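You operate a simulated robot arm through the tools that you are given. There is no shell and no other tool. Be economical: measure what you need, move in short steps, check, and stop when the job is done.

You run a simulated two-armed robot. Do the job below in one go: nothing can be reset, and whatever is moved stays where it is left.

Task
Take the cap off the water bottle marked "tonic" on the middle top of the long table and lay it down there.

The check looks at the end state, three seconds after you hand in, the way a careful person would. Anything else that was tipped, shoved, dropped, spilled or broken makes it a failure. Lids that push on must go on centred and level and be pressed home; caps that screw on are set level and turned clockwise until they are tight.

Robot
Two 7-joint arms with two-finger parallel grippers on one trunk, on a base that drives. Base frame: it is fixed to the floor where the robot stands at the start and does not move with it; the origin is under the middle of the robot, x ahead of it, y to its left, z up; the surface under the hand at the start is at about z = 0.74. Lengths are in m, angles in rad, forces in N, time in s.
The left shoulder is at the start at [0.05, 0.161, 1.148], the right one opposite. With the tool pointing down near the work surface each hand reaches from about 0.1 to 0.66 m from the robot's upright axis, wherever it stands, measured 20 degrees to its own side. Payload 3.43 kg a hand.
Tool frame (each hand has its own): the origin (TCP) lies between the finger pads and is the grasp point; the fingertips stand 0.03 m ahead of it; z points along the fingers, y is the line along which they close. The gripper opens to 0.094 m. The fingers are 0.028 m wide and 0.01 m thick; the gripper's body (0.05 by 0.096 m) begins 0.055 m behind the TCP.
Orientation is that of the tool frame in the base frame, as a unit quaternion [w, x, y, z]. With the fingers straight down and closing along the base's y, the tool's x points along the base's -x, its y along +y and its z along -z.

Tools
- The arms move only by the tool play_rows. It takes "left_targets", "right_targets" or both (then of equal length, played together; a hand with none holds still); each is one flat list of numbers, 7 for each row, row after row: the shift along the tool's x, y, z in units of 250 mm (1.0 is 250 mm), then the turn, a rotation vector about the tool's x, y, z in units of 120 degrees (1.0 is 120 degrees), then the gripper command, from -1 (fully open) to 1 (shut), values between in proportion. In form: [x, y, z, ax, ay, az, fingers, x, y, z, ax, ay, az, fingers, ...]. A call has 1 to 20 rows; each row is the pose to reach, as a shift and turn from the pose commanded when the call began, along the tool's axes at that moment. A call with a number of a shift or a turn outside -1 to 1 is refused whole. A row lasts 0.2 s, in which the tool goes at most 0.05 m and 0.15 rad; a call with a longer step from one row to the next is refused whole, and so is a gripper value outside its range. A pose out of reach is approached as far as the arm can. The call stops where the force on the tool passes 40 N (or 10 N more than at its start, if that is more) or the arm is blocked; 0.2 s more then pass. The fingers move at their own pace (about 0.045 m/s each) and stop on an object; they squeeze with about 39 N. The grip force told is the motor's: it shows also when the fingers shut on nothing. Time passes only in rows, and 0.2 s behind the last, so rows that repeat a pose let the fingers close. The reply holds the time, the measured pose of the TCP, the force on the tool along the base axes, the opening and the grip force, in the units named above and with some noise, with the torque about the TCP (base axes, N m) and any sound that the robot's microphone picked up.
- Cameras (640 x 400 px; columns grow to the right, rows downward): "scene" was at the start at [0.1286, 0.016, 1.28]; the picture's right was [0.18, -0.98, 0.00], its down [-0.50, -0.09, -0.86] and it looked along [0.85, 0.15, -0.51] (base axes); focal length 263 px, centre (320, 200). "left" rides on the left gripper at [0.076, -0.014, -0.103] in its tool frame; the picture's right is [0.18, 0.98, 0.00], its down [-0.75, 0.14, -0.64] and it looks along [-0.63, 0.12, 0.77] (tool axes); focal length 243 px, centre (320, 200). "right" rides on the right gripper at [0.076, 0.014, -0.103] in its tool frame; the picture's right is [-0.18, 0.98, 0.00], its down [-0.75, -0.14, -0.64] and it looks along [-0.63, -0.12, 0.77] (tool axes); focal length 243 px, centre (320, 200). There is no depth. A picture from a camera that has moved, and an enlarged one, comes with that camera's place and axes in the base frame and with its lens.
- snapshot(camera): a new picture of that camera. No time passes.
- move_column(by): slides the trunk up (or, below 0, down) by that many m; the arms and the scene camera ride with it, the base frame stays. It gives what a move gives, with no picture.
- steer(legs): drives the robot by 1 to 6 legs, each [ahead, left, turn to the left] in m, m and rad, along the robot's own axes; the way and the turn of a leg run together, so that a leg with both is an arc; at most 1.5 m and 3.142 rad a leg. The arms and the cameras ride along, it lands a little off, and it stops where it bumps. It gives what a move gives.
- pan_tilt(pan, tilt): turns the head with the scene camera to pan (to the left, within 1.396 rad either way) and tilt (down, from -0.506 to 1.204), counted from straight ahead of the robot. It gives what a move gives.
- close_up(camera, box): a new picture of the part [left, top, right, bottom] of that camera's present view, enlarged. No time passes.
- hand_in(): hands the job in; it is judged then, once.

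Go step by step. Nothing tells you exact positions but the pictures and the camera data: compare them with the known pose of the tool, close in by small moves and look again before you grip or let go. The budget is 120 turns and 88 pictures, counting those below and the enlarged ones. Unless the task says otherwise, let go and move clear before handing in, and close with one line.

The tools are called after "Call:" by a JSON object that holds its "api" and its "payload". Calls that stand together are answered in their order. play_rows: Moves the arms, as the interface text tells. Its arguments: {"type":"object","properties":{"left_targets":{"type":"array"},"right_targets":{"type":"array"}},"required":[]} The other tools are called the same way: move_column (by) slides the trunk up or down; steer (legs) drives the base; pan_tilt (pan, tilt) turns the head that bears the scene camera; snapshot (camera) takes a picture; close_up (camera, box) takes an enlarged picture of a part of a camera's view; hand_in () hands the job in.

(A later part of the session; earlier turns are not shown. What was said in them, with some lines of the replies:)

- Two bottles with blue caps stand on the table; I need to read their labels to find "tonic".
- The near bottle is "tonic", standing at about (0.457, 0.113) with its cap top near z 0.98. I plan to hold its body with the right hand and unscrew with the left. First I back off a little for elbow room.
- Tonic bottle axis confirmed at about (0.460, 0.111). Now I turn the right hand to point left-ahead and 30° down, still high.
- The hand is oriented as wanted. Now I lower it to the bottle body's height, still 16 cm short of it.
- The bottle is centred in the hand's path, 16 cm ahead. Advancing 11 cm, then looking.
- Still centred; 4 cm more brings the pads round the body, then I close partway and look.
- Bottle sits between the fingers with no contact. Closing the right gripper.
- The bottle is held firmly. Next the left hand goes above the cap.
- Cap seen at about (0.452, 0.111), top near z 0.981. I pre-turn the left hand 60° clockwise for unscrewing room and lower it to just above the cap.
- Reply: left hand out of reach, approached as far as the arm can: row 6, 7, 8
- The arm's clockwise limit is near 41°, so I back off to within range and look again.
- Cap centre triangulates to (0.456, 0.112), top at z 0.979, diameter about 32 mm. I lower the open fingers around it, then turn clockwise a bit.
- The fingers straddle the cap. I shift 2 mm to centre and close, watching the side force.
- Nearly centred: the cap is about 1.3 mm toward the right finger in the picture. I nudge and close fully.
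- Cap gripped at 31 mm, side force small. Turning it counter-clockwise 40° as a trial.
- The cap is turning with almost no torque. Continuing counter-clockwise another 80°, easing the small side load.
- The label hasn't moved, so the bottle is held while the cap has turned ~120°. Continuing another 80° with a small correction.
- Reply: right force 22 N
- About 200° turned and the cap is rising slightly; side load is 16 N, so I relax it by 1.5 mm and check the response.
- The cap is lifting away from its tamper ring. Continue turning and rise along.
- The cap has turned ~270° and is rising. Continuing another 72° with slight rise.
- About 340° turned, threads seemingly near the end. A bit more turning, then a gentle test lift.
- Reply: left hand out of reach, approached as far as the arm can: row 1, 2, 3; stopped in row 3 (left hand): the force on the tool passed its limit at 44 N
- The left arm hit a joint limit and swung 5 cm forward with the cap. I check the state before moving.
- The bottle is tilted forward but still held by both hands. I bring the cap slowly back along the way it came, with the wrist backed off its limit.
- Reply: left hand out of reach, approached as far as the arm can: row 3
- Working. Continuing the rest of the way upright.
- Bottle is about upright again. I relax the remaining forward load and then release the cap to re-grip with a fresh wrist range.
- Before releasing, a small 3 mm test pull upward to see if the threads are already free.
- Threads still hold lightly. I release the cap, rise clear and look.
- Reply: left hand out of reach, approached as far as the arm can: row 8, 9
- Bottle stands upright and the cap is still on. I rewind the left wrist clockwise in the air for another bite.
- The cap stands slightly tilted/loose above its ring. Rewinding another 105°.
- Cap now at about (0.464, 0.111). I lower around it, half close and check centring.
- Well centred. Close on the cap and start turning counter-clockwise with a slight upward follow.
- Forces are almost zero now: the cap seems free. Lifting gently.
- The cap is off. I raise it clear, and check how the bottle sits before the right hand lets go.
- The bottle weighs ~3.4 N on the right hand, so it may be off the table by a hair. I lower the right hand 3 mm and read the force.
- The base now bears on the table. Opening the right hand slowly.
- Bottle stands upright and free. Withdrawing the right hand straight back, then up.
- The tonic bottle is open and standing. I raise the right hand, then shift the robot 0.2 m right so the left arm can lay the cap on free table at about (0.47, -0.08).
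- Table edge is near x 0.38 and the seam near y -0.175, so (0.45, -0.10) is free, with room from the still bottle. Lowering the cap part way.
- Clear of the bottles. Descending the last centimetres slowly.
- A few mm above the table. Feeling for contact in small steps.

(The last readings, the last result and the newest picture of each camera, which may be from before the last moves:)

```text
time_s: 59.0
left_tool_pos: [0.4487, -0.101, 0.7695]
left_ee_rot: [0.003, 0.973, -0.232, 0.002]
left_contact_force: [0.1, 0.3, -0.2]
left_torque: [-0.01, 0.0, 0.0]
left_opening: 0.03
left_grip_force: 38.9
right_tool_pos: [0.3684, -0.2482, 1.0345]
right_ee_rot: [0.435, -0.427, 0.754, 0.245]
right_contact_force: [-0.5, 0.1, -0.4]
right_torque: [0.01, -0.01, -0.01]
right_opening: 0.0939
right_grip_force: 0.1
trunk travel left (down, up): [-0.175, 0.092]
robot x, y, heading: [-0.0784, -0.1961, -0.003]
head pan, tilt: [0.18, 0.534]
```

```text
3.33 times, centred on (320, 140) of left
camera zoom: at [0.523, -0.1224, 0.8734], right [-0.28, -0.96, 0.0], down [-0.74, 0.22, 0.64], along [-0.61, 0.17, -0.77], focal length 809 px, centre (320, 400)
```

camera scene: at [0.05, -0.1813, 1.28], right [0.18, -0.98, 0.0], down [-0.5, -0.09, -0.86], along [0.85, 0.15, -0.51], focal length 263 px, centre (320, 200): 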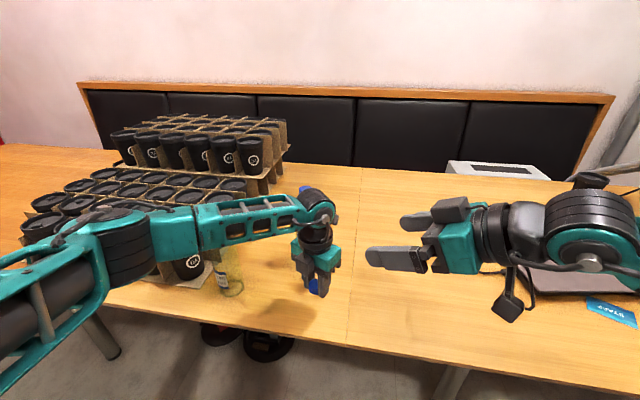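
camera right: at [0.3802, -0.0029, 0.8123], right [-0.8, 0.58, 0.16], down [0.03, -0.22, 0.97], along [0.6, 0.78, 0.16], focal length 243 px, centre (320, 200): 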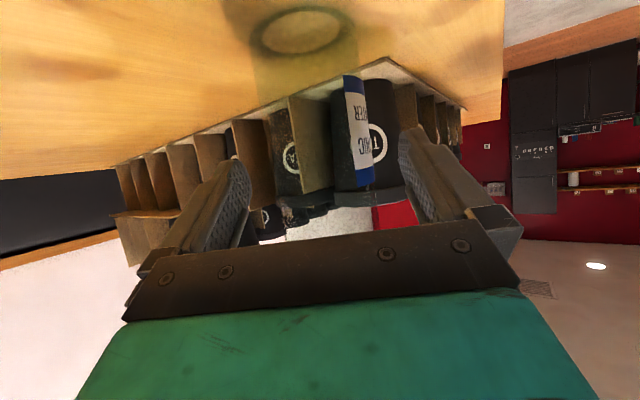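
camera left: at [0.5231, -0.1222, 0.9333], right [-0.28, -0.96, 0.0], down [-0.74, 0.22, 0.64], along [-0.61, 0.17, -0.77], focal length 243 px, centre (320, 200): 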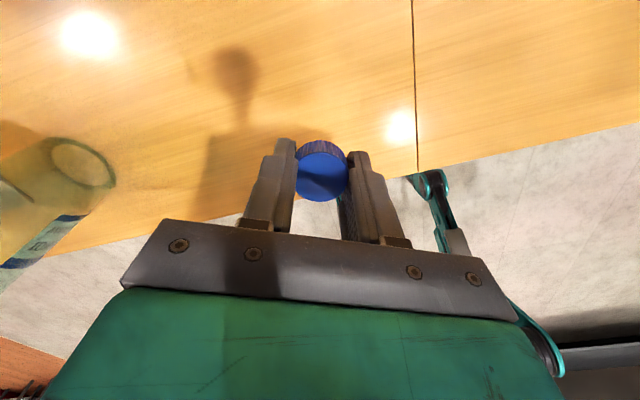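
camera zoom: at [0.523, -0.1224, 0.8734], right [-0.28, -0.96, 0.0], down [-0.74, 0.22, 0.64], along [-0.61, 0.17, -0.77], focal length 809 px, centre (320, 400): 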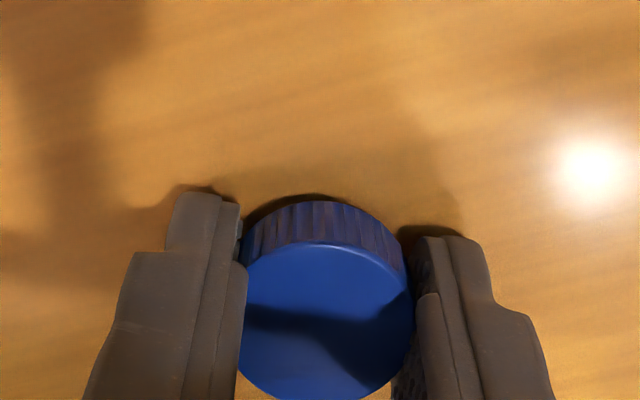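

Almost touching; a little further.

Call:
{"api": "play_rows", "payload": {"left_targets": [0, 0, 0.006, 0, 0, 0, 1, 0, 0, 0.012, 0, 0, 0, 1, 0, 0, 0.016, 0, 0, 0, 1]}}

Call:
{"api": "close_up", "payload": {"camera": "left", "box": [240, 80, 400, 200]}}

```text
time_s: 59.8
left_tool_pos: [0.4486, -0.1021, 0.769]
left_ee_rot: [0.001, 0.973, -0.231, 0.005]
left_contact_force: [-5.6, 5.0, 27.1]
left_torque: [0.6, 0.39, -0.03]
left_opening: 0.0304
left_grip_force: 39.2
right_tool_pos: [0.367, -0.2469, 1.036]
right_ee_rot: [0.436, -0.428, 0.753, 0.245]
right_contact_force: [0.3, 0.3, 0.4]
right_torque: [-0.01, -0.02, 0.0]
right_opening: 0.0943
right_grip_force: 0.0
trunk travel left (down, up): [-0.175, 0.092]
robot x, y, heading: [-0.0766, -0.201, -0.002]
head pan, tilt: [0.18, 0.534]
```

```text
3.33 times, centred on (320, 140) of left
camera zoom: at [0.5223, -0.1223, 0.8734], right [-0.28, -0.96, 0.0], down [-0.74, 0.22, 0.63], along [-0.61, 0.17, -0.77], focal length 809 px, centre (320, 400)
```

zoom: 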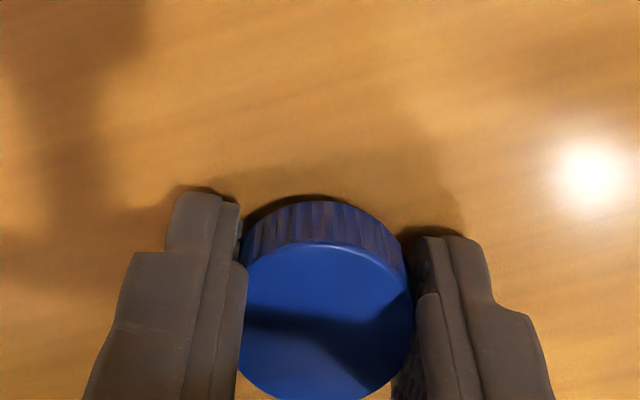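

Fingertips are on the table. I ease up 4 mm of command, open slowly and rise.

Call:
{"api": "play_rows", "payload": {"left_targets": [0, 0, -0.012, 0, 0, 0, 1, 0, 0, -0.014, 0, 0, 0, 0.4, 0, 0, -0.014, 0, 0, 0, 0.2, 0, 0, -0.014, 0, 0, 0, 0.0, 0, 0, -0.014, 0, 0, 0, -0.3, 0, 0, -0.014, 0, 0, 0, -0.6, 0, 0, -0.014, 0, 0, 0, -1, 0, 0, -0.014, 0, 0, 0, -1, 0, 0, -0.1, 0, 0, 0, -1, 0, 0, -0.25, 0, 0, 0, -1, 0, 0, -0.4, 0, 0, 0, -1, 0, 0, -0.6, 0, 0, 0, -1, 0, 0, -0.8, 0, 0, 0, -1, 0, 0, -1, 0, 0, 0, -1]}}

Call:
{"api": "snapshot", "payload": {"camera": "scene"}}

Call:
{"api": "snapshot", "payload": {"camera": "left"}}

```text
time_s: 62.8
left_tool_pos: [0.4488, -0.1008, 1.0183]
left_ee_rot: [0.003, 0.973, -0.232, 0.002]
left_contact_force: [0.5, -0.7, 0.8]
left_torque: [-0.01, 0.01, -0.03]
left_opening: 0.0941
left_grip_force: 0.0
right_tool_pos: [0.3696, -0.2467, 1.0354]
right_ee_rot: [0.434, -0.428, 0.753, 0.247]
right_contact_force: [0.4, -1.1, 0.0]
right_torque: [-0.03, -0.01, 0.02]
right_opening: 0.0942
right_grip_force: 0.2
trunk travel left (down, up): [-0.175, 0.092]
robot x, y, heading: [-0.0753, -0.1987, -0.003]
head pan, tilt: [0.18, 0.534]
```

```text
19 pictures are left
camera scene: at [0.0496, -0.1815, 1.28], right [0.18, -0.98, 0.0], down [-0.5, -0.09, -0.86], along [0.85, 0.15, -0.51], focal length 263 px, centre (320, 200)
```

scene: 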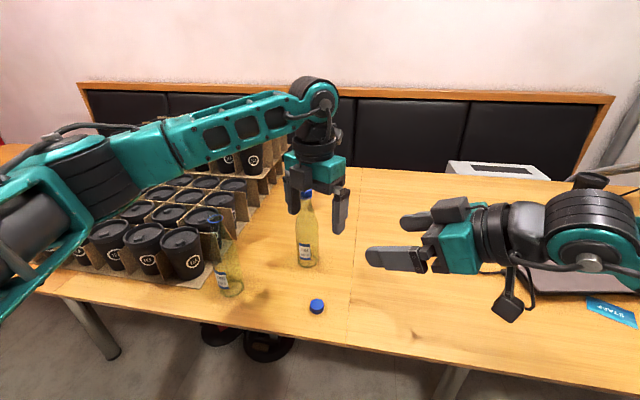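

```text
18 pictures are left
camera left: at [0.5231, -0.1219, 1.121], right [-0.28, -0.96, 0.0], down [-0.74, 0.22, 0.64], along [-0.61, 0.18, -0.77], focal length 243 px, centre (320, 200)
```

left: 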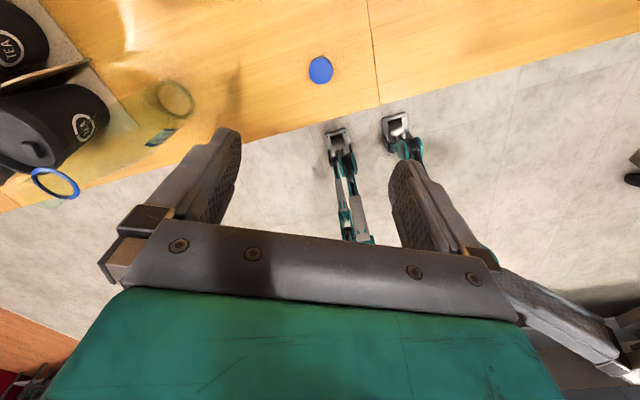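

The cap lies on the middle top and both bottles stand. One last close look.

Call:
{"api": "close_up", "payload": {"camera": "scene", "box": [190, 200, 370, 330]}}

```text
3.08 times, centred on (280, 265) of scene
camera zoom: at [0.0496, -0.1815, 1.28], right [0.18, -0.98, 0.0], down [-0.5, -0.09, -0.86], along [0.85, 0.15, -0.51], focal length 810 px, centre (443, 0)
```

zoom: 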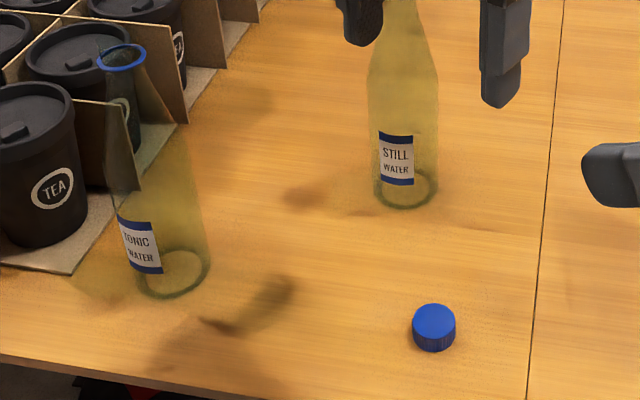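

The tonic bottle stands open, the cap lies flat on the middle top, and both hands are clear. Handing in.

Call:
{"api": "hand_in", "payload": {}}

```text
The job is handed in.
```

The cap is off the tonic bottle and lies flat on the middle top of the long table, with the bottle upright. While I was unscrewing it the left arm hit a joint limit and tipped the bottle forward. I brought it back upright, and it now stands up to about 1 cm from where it started.
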